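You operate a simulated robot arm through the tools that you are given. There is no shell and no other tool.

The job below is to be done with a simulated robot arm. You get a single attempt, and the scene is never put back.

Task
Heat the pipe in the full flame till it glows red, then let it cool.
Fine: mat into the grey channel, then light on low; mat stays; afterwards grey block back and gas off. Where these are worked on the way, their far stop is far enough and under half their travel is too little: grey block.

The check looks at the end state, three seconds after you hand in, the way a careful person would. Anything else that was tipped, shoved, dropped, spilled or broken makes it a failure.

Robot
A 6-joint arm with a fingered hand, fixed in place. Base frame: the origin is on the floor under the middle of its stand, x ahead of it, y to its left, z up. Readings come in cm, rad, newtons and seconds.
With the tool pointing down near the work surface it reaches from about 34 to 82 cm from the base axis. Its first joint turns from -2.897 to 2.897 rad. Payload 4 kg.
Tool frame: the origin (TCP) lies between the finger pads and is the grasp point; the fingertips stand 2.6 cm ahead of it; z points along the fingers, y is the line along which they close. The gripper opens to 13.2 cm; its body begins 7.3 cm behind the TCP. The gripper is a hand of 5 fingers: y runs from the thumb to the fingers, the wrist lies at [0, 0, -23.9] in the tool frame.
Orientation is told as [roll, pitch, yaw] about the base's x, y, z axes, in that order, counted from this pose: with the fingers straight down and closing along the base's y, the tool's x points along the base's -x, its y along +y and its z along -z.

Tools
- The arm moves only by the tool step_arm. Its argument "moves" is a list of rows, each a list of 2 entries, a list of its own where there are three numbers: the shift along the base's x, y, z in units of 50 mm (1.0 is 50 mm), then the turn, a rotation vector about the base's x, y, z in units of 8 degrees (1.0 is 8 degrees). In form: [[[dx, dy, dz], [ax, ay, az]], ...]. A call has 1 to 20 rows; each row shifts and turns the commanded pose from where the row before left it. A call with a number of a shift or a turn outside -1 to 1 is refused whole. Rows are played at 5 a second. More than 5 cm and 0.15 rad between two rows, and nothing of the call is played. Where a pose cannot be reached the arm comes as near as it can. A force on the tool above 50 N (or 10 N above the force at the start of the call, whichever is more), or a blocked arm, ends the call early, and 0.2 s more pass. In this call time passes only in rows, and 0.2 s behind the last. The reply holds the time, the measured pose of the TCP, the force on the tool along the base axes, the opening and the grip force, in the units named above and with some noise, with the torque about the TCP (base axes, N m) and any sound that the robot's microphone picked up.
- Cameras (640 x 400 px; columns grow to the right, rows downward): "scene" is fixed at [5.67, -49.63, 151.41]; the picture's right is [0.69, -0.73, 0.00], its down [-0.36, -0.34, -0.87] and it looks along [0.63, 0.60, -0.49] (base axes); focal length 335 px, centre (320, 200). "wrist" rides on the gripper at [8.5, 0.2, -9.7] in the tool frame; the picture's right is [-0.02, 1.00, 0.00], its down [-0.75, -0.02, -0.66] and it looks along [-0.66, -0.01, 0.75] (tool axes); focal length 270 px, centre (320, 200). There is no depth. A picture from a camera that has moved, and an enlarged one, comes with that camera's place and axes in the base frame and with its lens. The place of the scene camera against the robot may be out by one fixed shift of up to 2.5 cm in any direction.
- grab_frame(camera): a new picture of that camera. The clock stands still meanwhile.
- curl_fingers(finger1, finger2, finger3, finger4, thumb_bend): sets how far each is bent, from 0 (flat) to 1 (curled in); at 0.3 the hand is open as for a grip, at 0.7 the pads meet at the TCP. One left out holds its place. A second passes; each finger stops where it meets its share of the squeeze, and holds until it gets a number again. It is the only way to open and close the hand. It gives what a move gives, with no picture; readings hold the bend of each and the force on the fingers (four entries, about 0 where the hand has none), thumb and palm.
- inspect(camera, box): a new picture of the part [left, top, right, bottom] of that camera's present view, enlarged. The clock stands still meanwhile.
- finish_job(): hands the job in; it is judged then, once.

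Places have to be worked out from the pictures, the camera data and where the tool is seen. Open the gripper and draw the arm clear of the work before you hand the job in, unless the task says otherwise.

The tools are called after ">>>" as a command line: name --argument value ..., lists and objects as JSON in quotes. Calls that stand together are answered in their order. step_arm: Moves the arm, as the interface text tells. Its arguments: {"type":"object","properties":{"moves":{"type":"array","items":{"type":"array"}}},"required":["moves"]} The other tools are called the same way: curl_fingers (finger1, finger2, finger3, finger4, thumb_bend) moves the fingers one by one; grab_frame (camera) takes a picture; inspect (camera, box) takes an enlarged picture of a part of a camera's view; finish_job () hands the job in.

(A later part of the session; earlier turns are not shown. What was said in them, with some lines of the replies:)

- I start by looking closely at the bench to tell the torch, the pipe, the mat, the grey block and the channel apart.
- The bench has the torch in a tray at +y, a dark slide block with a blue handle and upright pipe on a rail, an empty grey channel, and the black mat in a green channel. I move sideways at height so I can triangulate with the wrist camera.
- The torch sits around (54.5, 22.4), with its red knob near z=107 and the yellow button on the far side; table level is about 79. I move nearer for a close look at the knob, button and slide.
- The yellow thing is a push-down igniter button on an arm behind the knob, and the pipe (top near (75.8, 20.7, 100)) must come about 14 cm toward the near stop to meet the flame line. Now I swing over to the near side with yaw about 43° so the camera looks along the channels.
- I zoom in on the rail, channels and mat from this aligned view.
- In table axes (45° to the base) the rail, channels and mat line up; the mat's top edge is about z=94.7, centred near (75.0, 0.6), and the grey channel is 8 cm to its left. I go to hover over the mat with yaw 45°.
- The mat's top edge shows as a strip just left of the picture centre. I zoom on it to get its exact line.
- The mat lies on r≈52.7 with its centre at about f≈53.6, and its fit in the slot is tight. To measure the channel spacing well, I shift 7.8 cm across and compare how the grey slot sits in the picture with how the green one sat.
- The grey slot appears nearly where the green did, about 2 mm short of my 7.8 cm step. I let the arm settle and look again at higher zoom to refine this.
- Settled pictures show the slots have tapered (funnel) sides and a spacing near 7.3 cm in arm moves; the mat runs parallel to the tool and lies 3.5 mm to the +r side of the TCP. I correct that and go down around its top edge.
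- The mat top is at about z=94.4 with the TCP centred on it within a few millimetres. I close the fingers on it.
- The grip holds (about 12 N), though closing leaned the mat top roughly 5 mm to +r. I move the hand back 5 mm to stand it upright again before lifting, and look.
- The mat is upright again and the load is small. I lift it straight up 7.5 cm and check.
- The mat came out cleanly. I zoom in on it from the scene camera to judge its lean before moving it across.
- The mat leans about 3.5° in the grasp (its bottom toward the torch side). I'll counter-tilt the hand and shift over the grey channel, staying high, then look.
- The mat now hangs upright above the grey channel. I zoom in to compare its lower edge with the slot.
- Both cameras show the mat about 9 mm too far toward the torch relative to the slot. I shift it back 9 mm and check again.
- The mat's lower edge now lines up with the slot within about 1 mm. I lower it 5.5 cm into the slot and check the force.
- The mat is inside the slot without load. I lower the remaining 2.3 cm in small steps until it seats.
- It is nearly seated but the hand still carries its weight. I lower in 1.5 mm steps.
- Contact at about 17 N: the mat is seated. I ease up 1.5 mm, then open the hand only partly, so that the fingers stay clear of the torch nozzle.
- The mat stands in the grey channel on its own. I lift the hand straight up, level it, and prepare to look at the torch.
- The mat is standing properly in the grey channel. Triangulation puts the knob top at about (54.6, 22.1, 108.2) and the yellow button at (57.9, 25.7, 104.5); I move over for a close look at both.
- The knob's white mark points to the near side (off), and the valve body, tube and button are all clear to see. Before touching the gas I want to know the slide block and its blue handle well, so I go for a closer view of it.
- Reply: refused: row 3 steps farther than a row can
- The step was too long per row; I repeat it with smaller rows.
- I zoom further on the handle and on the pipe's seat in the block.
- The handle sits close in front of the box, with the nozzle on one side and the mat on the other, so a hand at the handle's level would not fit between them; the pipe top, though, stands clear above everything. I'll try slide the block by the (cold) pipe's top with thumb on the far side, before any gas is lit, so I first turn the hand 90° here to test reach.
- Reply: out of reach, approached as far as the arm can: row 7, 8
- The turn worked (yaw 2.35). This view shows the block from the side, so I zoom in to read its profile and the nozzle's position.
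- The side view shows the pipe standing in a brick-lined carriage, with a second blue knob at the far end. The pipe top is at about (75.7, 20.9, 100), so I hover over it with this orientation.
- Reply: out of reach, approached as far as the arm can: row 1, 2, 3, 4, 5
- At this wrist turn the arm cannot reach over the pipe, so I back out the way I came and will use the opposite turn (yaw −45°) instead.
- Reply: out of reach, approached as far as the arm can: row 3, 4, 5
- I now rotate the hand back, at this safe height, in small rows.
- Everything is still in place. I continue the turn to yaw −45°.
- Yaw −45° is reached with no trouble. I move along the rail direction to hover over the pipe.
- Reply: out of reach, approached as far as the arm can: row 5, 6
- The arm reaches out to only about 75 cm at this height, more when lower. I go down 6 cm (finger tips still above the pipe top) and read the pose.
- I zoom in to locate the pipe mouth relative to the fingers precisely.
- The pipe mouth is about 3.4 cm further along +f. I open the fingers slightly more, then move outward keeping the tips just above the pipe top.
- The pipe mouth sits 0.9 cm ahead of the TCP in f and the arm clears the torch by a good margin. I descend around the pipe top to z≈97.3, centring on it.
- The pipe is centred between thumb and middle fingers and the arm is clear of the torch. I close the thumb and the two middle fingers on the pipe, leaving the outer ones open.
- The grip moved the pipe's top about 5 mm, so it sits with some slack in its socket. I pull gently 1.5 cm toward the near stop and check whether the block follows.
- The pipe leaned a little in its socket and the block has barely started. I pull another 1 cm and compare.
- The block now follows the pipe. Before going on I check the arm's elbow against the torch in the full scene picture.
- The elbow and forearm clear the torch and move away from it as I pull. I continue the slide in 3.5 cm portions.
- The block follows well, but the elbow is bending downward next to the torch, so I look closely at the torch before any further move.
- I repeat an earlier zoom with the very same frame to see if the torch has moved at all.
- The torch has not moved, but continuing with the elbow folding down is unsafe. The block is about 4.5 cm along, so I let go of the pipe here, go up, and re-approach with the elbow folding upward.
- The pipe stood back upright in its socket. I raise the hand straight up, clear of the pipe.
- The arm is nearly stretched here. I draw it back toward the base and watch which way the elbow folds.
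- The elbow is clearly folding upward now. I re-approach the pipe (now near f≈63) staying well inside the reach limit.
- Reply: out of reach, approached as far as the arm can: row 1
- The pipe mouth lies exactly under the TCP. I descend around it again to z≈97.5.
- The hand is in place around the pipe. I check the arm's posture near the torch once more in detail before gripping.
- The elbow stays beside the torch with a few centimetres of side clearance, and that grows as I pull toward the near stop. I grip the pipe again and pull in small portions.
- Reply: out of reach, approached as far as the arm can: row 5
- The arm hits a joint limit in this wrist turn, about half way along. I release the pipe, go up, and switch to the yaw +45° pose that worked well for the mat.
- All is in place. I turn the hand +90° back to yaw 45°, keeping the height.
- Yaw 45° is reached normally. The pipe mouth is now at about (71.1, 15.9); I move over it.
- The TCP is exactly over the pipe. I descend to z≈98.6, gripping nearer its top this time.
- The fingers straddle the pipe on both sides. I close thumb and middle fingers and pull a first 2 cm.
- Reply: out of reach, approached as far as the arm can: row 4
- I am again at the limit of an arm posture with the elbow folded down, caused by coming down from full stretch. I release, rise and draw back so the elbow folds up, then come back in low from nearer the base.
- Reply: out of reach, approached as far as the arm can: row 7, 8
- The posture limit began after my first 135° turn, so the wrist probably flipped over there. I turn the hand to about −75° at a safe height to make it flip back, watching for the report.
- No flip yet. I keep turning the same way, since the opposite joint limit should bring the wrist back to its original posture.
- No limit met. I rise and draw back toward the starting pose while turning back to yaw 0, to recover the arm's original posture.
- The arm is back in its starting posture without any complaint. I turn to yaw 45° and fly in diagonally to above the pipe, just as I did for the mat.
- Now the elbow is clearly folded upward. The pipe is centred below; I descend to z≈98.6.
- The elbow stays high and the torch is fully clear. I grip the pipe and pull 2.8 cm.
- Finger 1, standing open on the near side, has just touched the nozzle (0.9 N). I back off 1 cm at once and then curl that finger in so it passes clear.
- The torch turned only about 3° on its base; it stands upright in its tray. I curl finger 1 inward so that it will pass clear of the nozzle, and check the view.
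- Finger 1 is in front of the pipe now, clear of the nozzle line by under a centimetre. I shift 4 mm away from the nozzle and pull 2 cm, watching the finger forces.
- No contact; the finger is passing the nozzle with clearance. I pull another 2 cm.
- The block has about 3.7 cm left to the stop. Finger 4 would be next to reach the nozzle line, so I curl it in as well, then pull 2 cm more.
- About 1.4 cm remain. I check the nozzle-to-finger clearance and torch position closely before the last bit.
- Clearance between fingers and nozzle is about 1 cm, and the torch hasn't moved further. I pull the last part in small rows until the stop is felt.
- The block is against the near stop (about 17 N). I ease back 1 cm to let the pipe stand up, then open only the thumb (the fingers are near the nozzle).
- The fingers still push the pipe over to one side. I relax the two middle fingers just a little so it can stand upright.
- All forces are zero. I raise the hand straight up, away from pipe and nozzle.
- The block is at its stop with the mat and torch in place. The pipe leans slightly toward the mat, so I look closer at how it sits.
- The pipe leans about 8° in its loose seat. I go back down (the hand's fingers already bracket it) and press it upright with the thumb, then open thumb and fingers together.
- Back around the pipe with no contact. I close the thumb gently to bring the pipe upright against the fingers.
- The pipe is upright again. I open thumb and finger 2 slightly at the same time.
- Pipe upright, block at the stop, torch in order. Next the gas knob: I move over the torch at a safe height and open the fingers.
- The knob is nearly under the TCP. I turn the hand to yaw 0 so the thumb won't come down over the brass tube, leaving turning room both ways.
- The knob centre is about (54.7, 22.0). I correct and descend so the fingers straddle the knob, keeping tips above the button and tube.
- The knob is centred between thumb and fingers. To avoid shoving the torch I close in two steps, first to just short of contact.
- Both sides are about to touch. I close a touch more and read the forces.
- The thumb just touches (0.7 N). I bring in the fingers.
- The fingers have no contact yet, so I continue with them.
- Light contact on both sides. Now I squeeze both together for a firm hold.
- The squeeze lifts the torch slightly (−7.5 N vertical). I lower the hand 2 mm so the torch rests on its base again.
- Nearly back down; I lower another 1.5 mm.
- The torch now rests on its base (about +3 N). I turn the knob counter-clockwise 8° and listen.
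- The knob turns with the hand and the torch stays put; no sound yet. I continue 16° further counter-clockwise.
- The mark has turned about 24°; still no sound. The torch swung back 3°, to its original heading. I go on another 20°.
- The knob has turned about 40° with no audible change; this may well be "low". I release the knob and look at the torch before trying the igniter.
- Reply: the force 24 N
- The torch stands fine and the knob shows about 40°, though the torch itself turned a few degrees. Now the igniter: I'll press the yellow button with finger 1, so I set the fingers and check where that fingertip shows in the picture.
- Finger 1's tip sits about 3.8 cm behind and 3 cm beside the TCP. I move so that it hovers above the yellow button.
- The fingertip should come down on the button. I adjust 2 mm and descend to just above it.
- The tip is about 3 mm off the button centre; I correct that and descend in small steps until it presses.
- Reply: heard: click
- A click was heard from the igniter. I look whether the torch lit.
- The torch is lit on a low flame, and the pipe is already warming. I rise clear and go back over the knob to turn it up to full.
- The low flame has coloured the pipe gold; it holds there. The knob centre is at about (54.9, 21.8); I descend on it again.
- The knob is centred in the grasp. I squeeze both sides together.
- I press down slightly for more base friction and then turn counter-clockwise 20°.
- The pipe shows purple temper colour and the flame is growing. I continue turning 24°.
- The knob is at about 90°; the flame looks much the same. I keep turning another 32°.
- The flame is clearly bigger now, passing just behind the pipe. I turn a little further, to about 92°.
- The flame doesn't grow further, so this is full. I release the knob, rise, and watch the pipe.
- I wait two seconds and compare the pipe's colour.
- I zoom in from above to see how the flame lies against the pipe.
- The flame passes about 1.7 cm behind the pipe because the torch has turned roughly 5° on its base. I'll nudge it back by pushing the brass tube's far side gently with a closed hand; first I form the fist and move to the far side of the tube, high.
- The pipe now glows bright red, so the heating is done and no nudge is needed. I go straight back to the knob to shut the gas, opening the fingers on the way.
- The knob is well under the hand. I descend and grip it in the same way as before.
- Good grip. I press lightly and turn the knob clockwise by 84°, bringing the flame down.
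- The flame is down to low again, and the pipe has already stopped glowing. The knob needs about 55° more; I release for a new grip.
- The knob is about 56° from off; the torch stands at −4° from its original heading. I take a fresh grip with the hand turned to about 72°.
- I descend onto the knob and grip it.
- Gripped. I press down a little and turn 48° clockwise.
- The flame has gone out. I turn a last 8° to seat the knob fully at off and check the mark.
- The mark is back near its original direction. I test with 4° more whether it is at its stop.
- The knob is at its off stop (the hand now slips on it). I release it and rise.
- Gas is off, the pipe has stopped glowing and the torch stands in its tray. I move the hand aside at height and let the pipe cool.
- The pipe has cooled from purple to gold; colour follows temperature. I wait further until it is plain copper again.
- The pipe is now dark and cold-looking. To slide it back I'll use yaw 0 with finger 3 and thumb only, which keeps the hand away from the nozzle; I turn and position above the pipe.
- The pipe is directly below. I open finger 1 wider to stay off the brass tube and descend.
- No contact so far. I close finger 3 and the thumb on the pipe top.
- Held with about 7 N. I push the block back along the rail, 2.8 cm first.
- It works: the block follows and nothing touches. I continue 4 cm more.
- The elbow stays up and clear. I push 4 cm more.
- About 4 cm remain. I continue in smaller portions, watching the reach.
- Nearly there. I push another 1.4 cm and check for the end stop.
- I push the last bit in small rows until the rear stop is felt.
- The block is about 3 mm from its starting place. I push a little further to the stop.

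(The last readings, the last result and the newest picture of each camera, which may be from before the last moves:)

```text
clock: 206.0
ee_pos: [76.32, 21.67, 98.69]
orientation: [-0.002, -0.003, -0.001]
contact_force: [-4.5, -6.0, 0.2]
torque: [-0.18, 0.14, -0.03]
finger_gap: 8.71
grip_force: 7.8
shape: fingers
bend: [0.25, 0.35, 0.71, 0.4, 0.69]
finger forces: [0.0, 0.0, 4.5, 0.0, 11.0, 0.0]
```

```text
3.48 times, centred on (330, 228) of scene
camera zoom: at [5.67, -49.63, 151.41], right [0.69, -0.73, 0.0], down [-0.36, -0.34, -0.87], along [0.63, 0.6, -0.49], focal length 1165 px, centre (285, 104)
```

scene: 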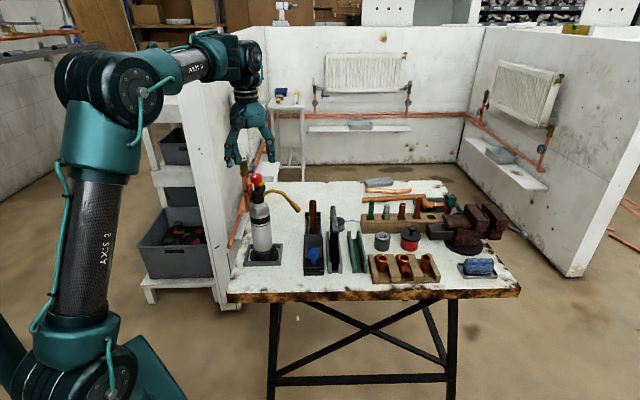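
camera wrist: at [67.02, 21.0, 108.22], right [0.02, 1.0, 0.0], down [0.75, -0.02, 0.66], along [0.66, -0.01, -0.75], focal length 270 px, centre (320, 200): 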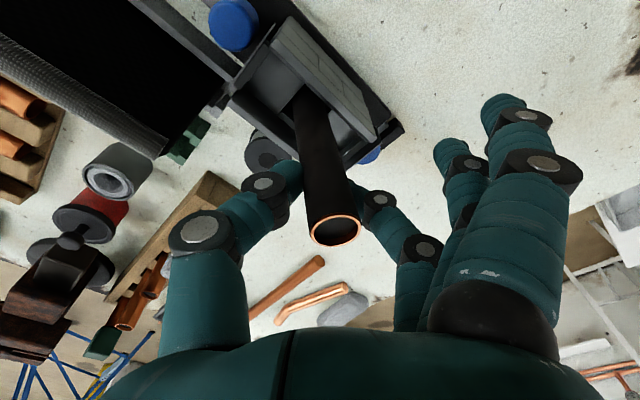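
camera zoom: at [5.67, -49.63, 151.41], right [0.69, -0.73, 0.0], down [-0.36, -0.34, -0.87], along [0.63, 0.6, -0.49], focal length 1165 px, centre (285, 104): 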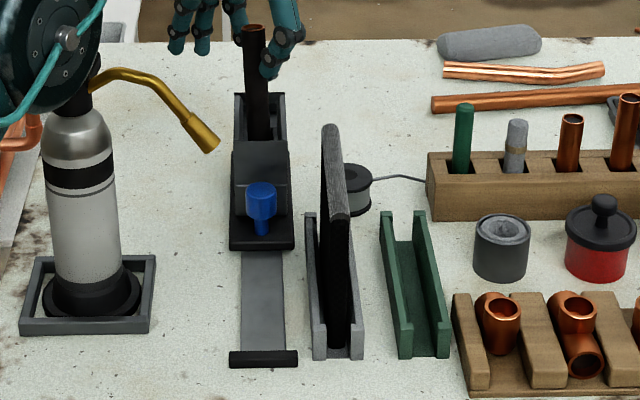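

The block is home against its rear stop (7.5 N). I ease back 1 cm so the pipe stands upright, and check.

>>> step_arm --moves '[[[-0.04, -0.1, 0], [0, 0, 0]], [[-0.04, -0.09, 0], [0, 0, 0]], [[0, 0, 0], [0, 0, 0]]]'

>>> inspect --camera "scene" --box '[290, 165, 350, 235]'

>>> grab_frame --camera "wrist"

```text
clock: 206.8
ee_pos: [75.9, 20.83, 98.41]
orientation: [0.0, -0.001, 0.001]
contact_force: [-0.2, 0.8, -1.0]
torque: [0.03, 0.0, 0.01]
finger_gap: 8.65
grip_force: 6.8
shape: fingers
bend: [0.25, 0.35, 0.71, 0.4, 0.69]
finger forces: [0.0, 0.0, 7.7, 0.0, 6.8, 0.0]
```

```text
5.71 times, centred on (320, 200) of scene
camera zoom: at [5.67, -49.63, 151.41], right [0.69, -0.73, 0.0], down [-0.36, -0.34, -0.87], along [0.63, 0.6, -0.49], focal length 1914 px, centre (320, 200)
```

zoom: 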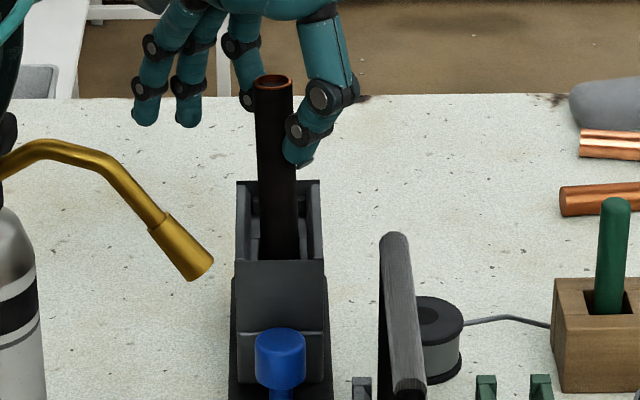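

```text
taken
camera wrist: at [67.54, 21.0, 108.19], right [0.02, 1.0, 0.0], down [0.75, -0.02, 0.66], along [0.66, -0.01, -0.75], focal length 270 px, centre (320, 200)
```

wrist: 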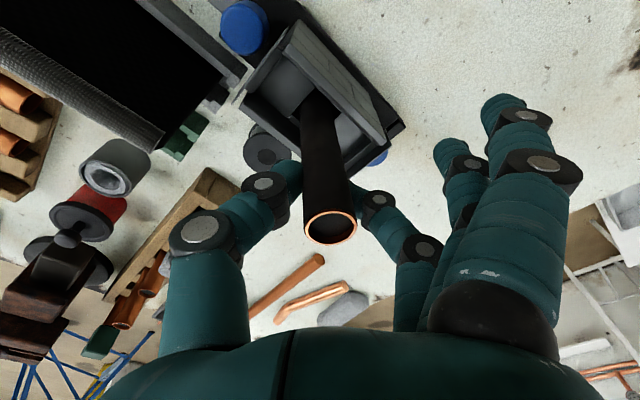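

The pipe leans slightly toward +f still. I ease back 5 mm more and then open thumb and finger 3 together in a small step.

>>> step_arm --moves '[[[-0.035, -0.035, 0], [0, 0, 0]], [[-0.035, -0.035, 0], [0, 0, 0]], [[0, 0, 0], [0, 0, 0]]]'

>>> curl_fingers --finger3 0.66 --thumb_bend 0.64

>>> grab_frame --camera "wrist"

>>> inspect --camera "scene" --box '[270, 170, 390, 285]'

```text
clock: 207.6
ee_pos: [75.64, 20.33, 98.62]
orientation: [0.0, -0.004, 0.0]
contact_force: [0.1, 0.5, 0.7]
torque: [0.09, -0.02, 0.01]
finger_gap: 8.68
grip_force: 7.6
shape: fingers
bend: [0.25, 0.35, 0.72, 0.4, 0.69]
finger forces: [0.0, 0.0, 7.7, 0.1, 6.7, 0.0]
```

```text
clock: 208.6
ee_pos: [75.63, 20.21, 98.48]
orientation: [-0.003, 0.0, -0.001]
contact_force: [0.0, 0.4, 0.8]
torque: [0.01, 0.0, -0.01]
finger_gap: 8.95
grip_force: 0.0
shape: fingers
bend: [0.25, 0.35, 0.66, 0.4, 0.64]
finger forces: [0.0, 0.1, 0.0, 0.1, 0.0, 0.1]
```

```text
taken
camera wrist: at [67.16, 20.52, 108.17], right [0.02, 1.0, 0.0], down [0.75, -0.02, 0.66], along [0.66, -0.01, -0.75], focal length 270 px, centre (320, 200)
```

wrist: 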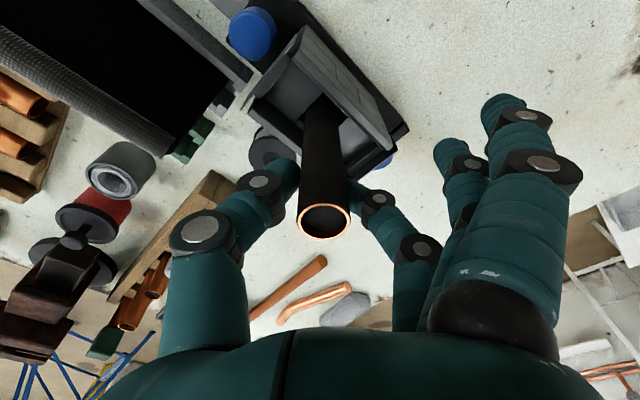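

```text
3.48 times, centred on (330, 228) of scene
camera zoom: at [5.67, -49.63, 151.41], right [0.69, -0.73, 0.0], down [-0.36, -0.34, -0.87], along [0.63, 0.6, -0.49], focal length 1165 px, centre (285, 104)
```

zoom: 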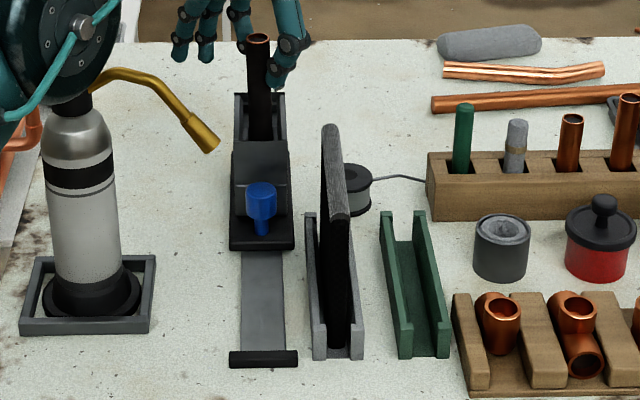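

The pipe stands upright and the block is home. I open the hand fully around the pipe and draw back and up, away from everything.

>>> curl_fingers --finger3 0.5 --thumb_bend 0.48

>>> step_arm --moves '[[[0, 0, 0.2], [0, 0, 0]], [[-0.2, 0, 0.3], [0, 0, 0]], [[-0.3, 0, 0.4], [0, 0, 0]], [[-0.4, -0.1, 0.5], [0, 0, 0]], [[-0.5, -0.2, 0.5], [0, 0, 0]], [[-0.5, -0.3, 0.5], [0, 0, 0]], [[-0.5, -0.3, 0.4], [0, 0, 0]], [[0, 0, 0], [0, 0, 0]]]'

>>> inspect --camera "scene" --box '[270, 170, 390, 285]'

>>> grab_frame --camera "scene"

```text
clock: 209.6
ee_pos: [75.66, 20.41, 98.47]
orientation: [-0.001, -0.003, 0.0]
contact_force: [-0.2, 0.5, 0.5]
torque: [0.01, -0.01, 0.0]
finger_gap: 11.45
grip_force: 0.0
shape: fingers
bend: [0.25, 0.35, 0.5, 0.4, 0.48]
finger forces: [0.1, 0.0, 0.0, 0.0, 0.0, 0.1]
```

```text
clock: 211.4
ee_pos: [63.4, 15.89, 112.7]
orientation: [0.0, -0.002, -0.002]
contact_force: [-0.8, 0.0, 0.4]
torque: [0.04, -0.01, -0.02]
finger_gap: 11.46
grip_force: 0.1
shape: fingers
bend: [0.25, 0.35, 0.5, 0.4, 0.48]
finger forces: [0.0, 0.0, 0.0, 0.1, 0.0, 0.1]
```

```text
3.48 times, centred on (330, 228) of scene
camera zoom: at [5.67, -49.63, 151.41], right [0.69, -0.73, 0.0], down [-0.36, -0.34, -0.87], along [0.63, 0.6, -0.49], focal length 1165 px, centre (285, 104)
```

zoom: 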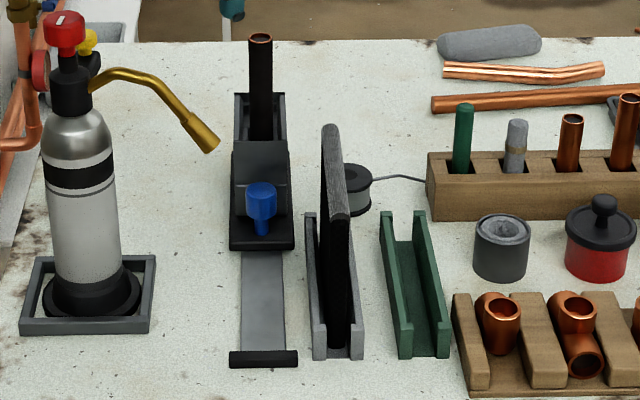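

```text
taken
```

scene: 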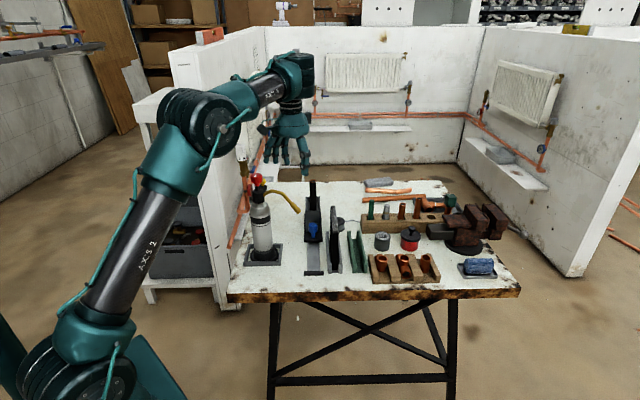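

Everything is back in place: block home, pipe upright, mat in the grey channel, knob at off. I raise the arm and withdraw it toward its starting pose with the hand open.

>>> step_arm --moves '[[[0, -0.1, 0.8], [0, 0, 0]], [[0, -0.2, 0.8], [0, 0, 0]], [[-0.1, -0.3, 0.7], [0, 0, 0]], [[-0.5, -0.4, 0.4], [0, 0, 0]], [[-0.6, -0.5, 0.2], [0, 0, 0]], [[-0.7, -0.5, 0], [0, 0, 0]], [[-0.7, -0.5, 0], [0, 0, 0]], [[-0.7, -0.4, 0], [0, 0, 0]], [[-0.7, 0, 0], [0, 0, 0]], [[-0.6, 0, 0], [0, 0, 0]], [[0, 0, 0], [0, 0, 0]]]'

>>> curl_fingers --finger1 0.3 --finger2 0.3 --finger3 0.3 --finger4 0.3 --thumb_bend 0.3

>>> grab_frame --camera "scene"

>>> inspect --camera "scene" --box '[230, 165, 310, 215]'

>>> inspect --camera "scene" --box '[290, 180, 370, 280]'

```text
clock: 213.8
ee_pos: [40.51, 1.36, 127.12]
orientation: [-0.001, -0.003, 0.0]
contact_force: [1.1, -0.1, 0.8]
torque: [0.0, 0.03, 0.0]
finger_gap: 11.47
grip_force: 0.1
shape: fingers
bend: [0.25, 0.35, 0.5, 0.4, 0.48]
finger forces: [0.0, 0.0, 0.0, 0.1, 0.0, 0.0]
```

```text
clock: 214.8
ee_pos: [40.56, 1.29, 127.04]
orientation: [-0.001, -0.002, 0.0]
contact_force: [0.2, -0.2, -0.1]
torque: [-0.02, 0.01, 0.01]
finger_gap: 13.91
grip_force: 0.0
shape: fingers
bend: [0.3, 0.3, 0.3, 0.3, 0.3]
finger forces: [0.0, 0.0, 0.0, 0.0, 0.0, 0.0]
```

```text
taken
```

scene: 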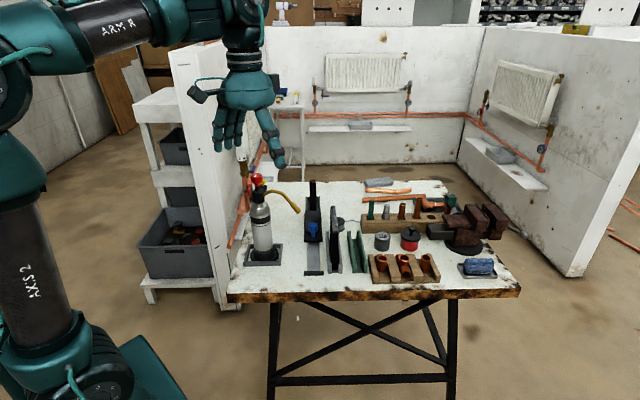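

```text
8.00 times, centred on (270, 190) of scene
camera zoom: at [5.67, -49.63, 151.41], right [0.69, -0.73, 0.0], down [-0.36, -0.34, -0.87], along [0.63, 0.6, -0.49], focal length 2679 px, centre (720, 280)
```

zoom: 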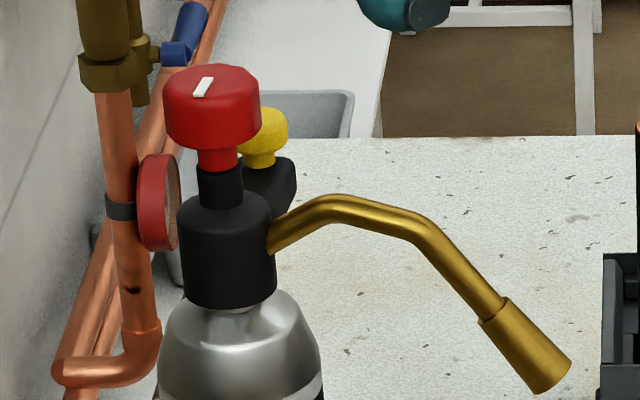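

```text
4.00 times, centred on (330, 230) of scene
camera zoom: at [5.67, -49.63, 151.41], right [0.69, -0.73, 0.0], down [-0.36, -0.34, -0.87], along [0.63, 0.6, -0.49], focal length 1340 px, centre (280, 80)
```

zoom: 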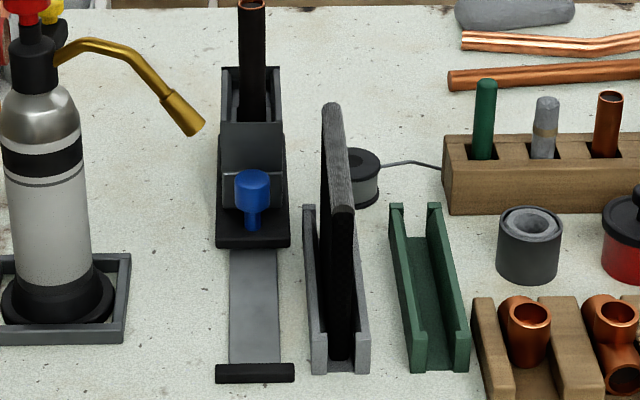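

All things stand as they should. I give the pipe plenty of extra time to cool before handing in.

>>> step_arm --moves '[[[0, 0, 0], [0, 0, 0]], [[0, 0, 0], [0, 0, 0]], [[0, 0, 0], [0, 0, 0]], [[0, 0, 0], [0, 0, 0]], [[0, 0, 0], [0, 0, 0]], [[0, 0, 0], [0, 0, 0]], [[0, 0, 0], [0, 0, 0]], [[0, 0, 0], [0, 0, 0]], [[0, 0, 0], [0, 0, 0]], [[0, 0, 0], [0, 0, 0]], [[0, 0, 0], [0, 0, 0]], [[0, 0, 0], [0, 0, 0]], [[0, 0, 0], [0, 0, 0]], [[0, 0, 0], [0, 0, 0]], [[0, 0, 0], [0, 0, 0]], [[0, 0, 0], [0, 0, 0]], [[0, 0, 0], [0, 0, 0]], [[0, 0, 0], [0, 0, 0]], [[0, 0, 0], [0, 0, 0]], [[0, 0, 0], [0, 0, 0]]]'

>>> step_arm --moves '[[[0, 0, 0], [0, 0, 0]], [[0, 0, 0], [0, 0, 0]], [[0, 0, 0], [0, 0, 0]], [[0, 0, 0], [0, 0, 0]], [[0, 0, 0], [0, 0, 0]], [[0, 0, 0], [0, 0, 0]], [[0, 0, 0], [0, 0, 0]], [[0, 0, 0], [0, 0, 0]], [[0, 0, 0], [0, 0, 0]], [[0, 0, 0], [0, 0, 0]], [[0, 0, 0], [0, 0, 0]], [[0, 0, 0], [0, 0, 0]], [[0, 0, 0], [0, 0, 0]], [[0, 0, 0], [0, 0, 0]], [[0, 0, 0], [0, 0, 0]], [[0, 0, 0], [0, 0, 0]], [[0, 0, 0], [0, 0, 0]], [[0, 0, 0], [0, 0, 0]], [[0, 0, 0], [0, 0, 0]], [[0, 0, 0], [0, 0, 0]]]'

>>> step_arm --moves '[[[0, 0, 0], [0, 0, 0]], [[0, 0, 0], [0, 0, 0]], [[0, 0, 0], [0, 0, 0]], [[0, 0, 0], [0, 0, 0]], [[0, 0, 0], [0, 0, 0]], [[0, 0, 0], [0, 0, 0]], [[0, 0, 0], [0, 0, 0]], [[0, 0, 0], [0, 0, 0]], [[0, 0, 0], [0, 0, 0]], [[0, 0, 0], [0, 0, 0]], [[0, 0, 0], [0, 0, 0]], [[0, 0, 0], [0, 0, 0]], [[0, 0, 0], [0, 0, 0]], [[0, 0, 0], [0, 0, 0]], [[0, 0, 0], [0, 0, 0]], [[0, 0, 0], [0, 0, 0]], [[0, 0, 0], [0, 0, 0]], [[0, 0, 0], [0, 0, 0]], [[0, 0, 0], [0, 0, 0]], [[0, 0, 0], [0, 0, 0]]]'

>>> step_arm --moves '[[[0, 0, 0], [0, 0, 0]], [[0, 0, 0], [0, 0, 0]], [[0, 0, 0], [0, 0, 0]], [[0, 0, 0], [0, 0, 0]], [[0, 0, 0], [0, 0, 0]], [[0, 0, 0], [0, 0, 0]], [[0, 0, 0], [0, 0, 0]], [[0, 0, 0], [0, 0, 0]], [[0, 0, 0], [0, 0, 0]], [[0, 0, 0], [0, 0, 0]], [[0, 0, 0], [0, 0, 0]], [[0, 0, 0], [0, 0, 0]], [[0, 0, 0], [0, 0, 0]], [[0, 0, 0], [0, 0, 0]], [[0, 0, 0], [0, 0, 0]], [[0, 0, 0], [0, 0, 0]], [[0, 0, 0], [0, 0, 0]], [[0, 0, 0], [0, 0, 0]], [[0, 0, 0], [0, 0, 0]], [[0, 0, 0], [0, 0, 0]]]'

>>> step_arm --moves '[[[0, 0, 0], [0, 0, 0]], [[0, 0, 0], [0, 0, 0]], [[0, 0, 0], [0, 0, 0]], [[0, 0, 0], [0, 0, 0]], [[0, 0, 0], [0, 0, 0]], [[0, 0, 0], [0, 0, 0]], [[0, 0, 0], [0, 0, 0]], [[0, 0, 0], [0, 0, 0]], [[0, 0, 0], [0, 0, 0]], [[0, 0, 0], [0, 0, 0]], [[0, 0, 0], [0, 0, 0]], [[0, 0, 0], [0, 0, 0]], [[0, 0, 0], [0, 0, 0]], [[0, 0, 0], [0, 0, 0]], [[0, 0, 0], [0, 0, 0]], [[0, 0, 0], [0, 0, 0]], [[0, 0, 0], [0, 0, 0]], [[0, 0, 0], [0, 0, 0]], [[0, 0, 0], [0, 0, 0]], [[0, 0, 0], [0, 0, 0]]]'

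>>> step_arm --moves '[[[0, 0, 0], [0, 0, 0]], [[0, 0, 0], [0, 0, 0]], [[0, 0, 0], [0, 0, 0]], [[0, 0, 0], [0, 0, 0]], [[0, 0, 0], [0, 0, 0]], [[0, 0, 0], [0, 0, 0]], [[0, 0, 0], [0, 0, 0]], [[0, 0, 0], [0, 0, 0]], [[0, 0, 0], [0, 0, 0]], [[0, 0, 0], [0, 0, 0]], [[0, 0, 0], [0, 0, 0]], [[0, 0, 0], [0, 0, 0]], [[0, 0, 0], [0, 0, 0]], [[0, 0, 0], [0, 0, 0]], [[0, 0, 0], [0, 0, 0]], [[0, 0, 0], [0, 0, 0]], [[0, 0, 0], [0, 0, 0]], [[0, 0, 0], [0, 0, 0]], [[0, 0, 0], [0, 0, 0]], [[0, 0, 0], [0, 0, 0]]]'

>>> step_arm --moves '[[[0, 0, 0], [0, 0, 0]], [[0, 0, 0], [0, 0, 0]], [[0, 0, 0], [0, 0, 0]], [[0, 0, 0], [0, 0, 0]], [[0, 0, 0], [0, 0, 0]], [[0, 0, 0], [0, 0, 0]], [[0, 0, 0], [0, 0, 0]], [[0, 0, 0], [0, 0, 0]], [[0, 0, 0], [0, 0, 0]], [[0, 0, 0], [0, 0, 0]], [[0, 0, 0], [0, 0, 0]], [[0, 0, 0], [0, 0, 0]], [[0, 0, 0], [0, 0, 0]], [[0, 0, 0], [0, 0, 0]], [[0, 0, 0], [0, 0, 0]], [[0, 0, 0], [0, 0, 0]], [[0, 0, 0], [0, 0, 0]], [[0, 0, 0], [0, 0, 0]], [[0, 0, 0], [0, 0, 0]], [[0, 0, 0], [0, 0, 0]]]'

>>> step_arm --moves '[[[0, 0, 0], [0, 0, 0]], [[0, 0, 0], [0, 0, 0]], [[0, 0, 0], [0, 0, 0]], [[0, 0, 0], [0, 0, 0]], [[0, 0, 0], [0, 0, 0]], [[0, 0, 0], [0, 0, 0]], [[0, 0, 0], [0, 0, 0]], [[0, 0, 0], [0, 0, 0]], [[0, 0, 0], [0, 0, 0]], [[0, 0, 0], [0, 0, 0]], [[0, 0, 0], [0, 0, 0]], [[0, 0, 0], [0, 0, 0]], [[0, 0, 0], [0, 0, 0]], [[0, 0, 0], [0, 0, 0]], [[0, 0, 0], [0, 0, 0]], [[0, 0, 0], [0, 0, 0]], [[0, 0, 0], [0, 0, 0]], [[0, 0, 0], [0, 0, 0]], [[0, 0, 0], [0, 0, 0]], [[0, 0, 0], [0, 0, 0]]]'

>>> inspect --camera "scene" --box '[290, 160, 370, 260]'

```text
clock: 219.0
ee_pos: [40.55, 1.41, 127.06]
orientation: [-0.002, -0.002, 0.0]
contact_force: [-0.4, 0.4, 0.1]
torque: [0.03, -0.03, 0.0]
finger_gap: 13.91
grip_force: 0.1
shape: fingers
bend: [0.3, 0.3, 0.3, 0.3, 0.3]
finger forces: [0.1, 0.0, 0.1, 0.1, 0.0, 0.1]
```

```text
clock: 223.2
ee_pos: [40.62, 1.43, 127.07]
orientation: [-0.002, -0.003, 0.001]
contact_force: [-0.1, 0.1, -0.3]
torque: [-0.02, 0.03, 0.0]
finger_gap: 13.89
grip_force: 0.1
shape: fingers
bend: [0.3, 0.3, 0.3, 0.3, 0.3]
finger forces: [0.0, 0.1, 0.1, 0.1, 0.0, 0.0]
```

```text
clock: 227.4
ee_pos: [40.59, 1.35, 126.98]
orientation: [-0.002, -0.001, 0.0]
contact_force: [-0.5, 0.3, 0.5]
torque: [0.0, 0.01, 0.0]
finger_gap: 13.92
grip_force: 0.1
shape: fingers
bend: [0.3, 0.3, 0.3, 0.3, 0.3]
finger forces: [0.0, 0.1, 0.0, 0.0, 0.1, 0.0]
```

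```text
clock: 231.6
ee_pos: [40.53, 1.43, 126.98]
orientation: [-0.002, -0.002, 0.0]
contact_force: [-0.7, -0.2, 0.8]
torque: [-0.01, -0.02, 0.01]
finger_gap: 13.9
grip_force: 0.1
shape: fingers
bend: [0.3, 0.3, 0.3, 0.3, 0.3]
finger forces: [0.0, 0.1, 0.1, 0.0, 0.0, 0.1]
```

```text
clock: 235.8
ee_pos: [40.64, 1.39, 127.01]
orientation: [-0.002, -0.003, 0.001]
contact_force: [-0.5, 0.2, -0.1]
torque: [0.02, -0.01, -0.01]
finger_gap: 13.9
grip_force: 0.1
shape: fingers
bend: [0.3, 0.3, 0.3, 0.3, 0.3]
finger forces: [0.1, 0.1, 0.0, 0.0, 0.0, 0.1]
```

```text
clock: 240.0
ee_pos: [40.6, 1.31, 127.16]
orientation: [-0.002, -0.003, -0.001]
contact_force: [0.6, 0.1, 0.0]
torque: [-0.02, -0.03, 0.0]
finger_gap: 13.9
grip_force: 0.1
shape: fingers
bend: [0.3, 0.3, 0.3, 0.3, 0.3]
finger forces: [0.0, 0.0, 0.1, 0.0, 0.0, 0.1]
```

```text
clock: 244.2
ee_pos: [40.47, 1.34, 127.07]
orientation: [-0.003, -0.002, -0.001]
contact_force: [0.2, -0.1, 0.5]
torque: [0.01, -0.02, -0.04]
finger_gap: 13.89
grip_force: 0.0
shape: fingers
bend: [0.3, 0.3, 0.3, 0.3, 0.3]
finger forces: [0.0, 0.0, 0.0, 0.1, 0.1, 0.1]
```

```text
clock: 248.4
ee_pos: [40.58, 1.38, 127.02]
orientation: [-0.002, -0.002, -0.003]
contact_force: [-0.1, 0.0, 0.1]
torque: [-0.01, 0.01, 0.03]
finger_gap: 13.89
grip_force: 0.0
shape: fingers
bend: [0.3, 0.3, 0.3, 0.3, 0.3]
finger forces: [0.0, 0.0, 0.0, 0.0, 0.0, 0.0]
```

```text
4.00 times, centred on (330, 210) of scene
camera zoom: at [5.67, -49.63, 151.41], right [0.69, -0.73, 0.0], down [-0.36, -0.34, -0.87], along [0.63, 0.6, -0.49], focal length 1340 px, centre (280, 160)
```

zoom: 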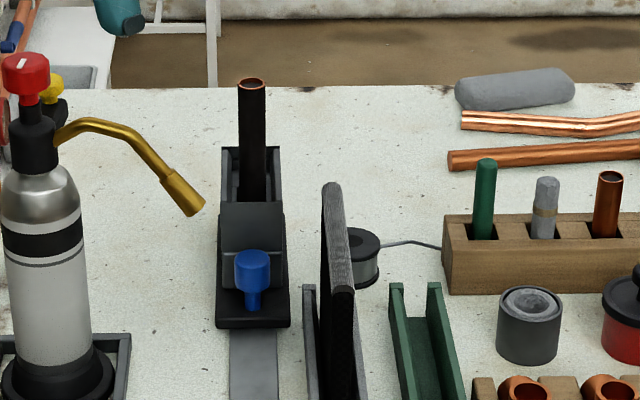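

The pipe stands cold and dark in its block, which is back at its rear stop. The mat is in the grey channel, the gas is off with no flame, and the arm is clear with the hand open. I hand the job in.

>>> finish_job

```text
The job is handed in.
```

I handed the job in. The pipe was heated red in the full flame and has cooled. I don't have the check's verdict yet.

**State at hand-in**
- The mat is in the grey channel.
- The grey block is back at its rear stop.
- The knob is at its off stop and there is no flame.
- The pipe is upright and dark; about 85 seconds passed after the flame went out.
- The arm is clear with the hand open.

**Differences from your order**
- **Block moved before lighting:** I slid the grey block to its near stop first, because there was no room for the hand between the nozzle and the mat with a flame burning. The mat went in, then the block, then I lit it on low and turned it up to full.
- **Gas off before the block went back:** once the pipe glowed red I shut the gas, let the pipe cool, and only then slid the block back. You had the block listed first.

**Things that were disturbed**
- **Torch turned:** it now sits about 6° off its original heading and a few millimetres from its first spot. It is still upright in its tray. A finger nudged the nozzle once, and the rest came from turning the knob.
- **Pipe used as the handle:** I moved the block by holding the pipe's top, since the blue handle was out of safe reach. The pipe leaned in its loose seat a few times, and I stood it upright again each time.
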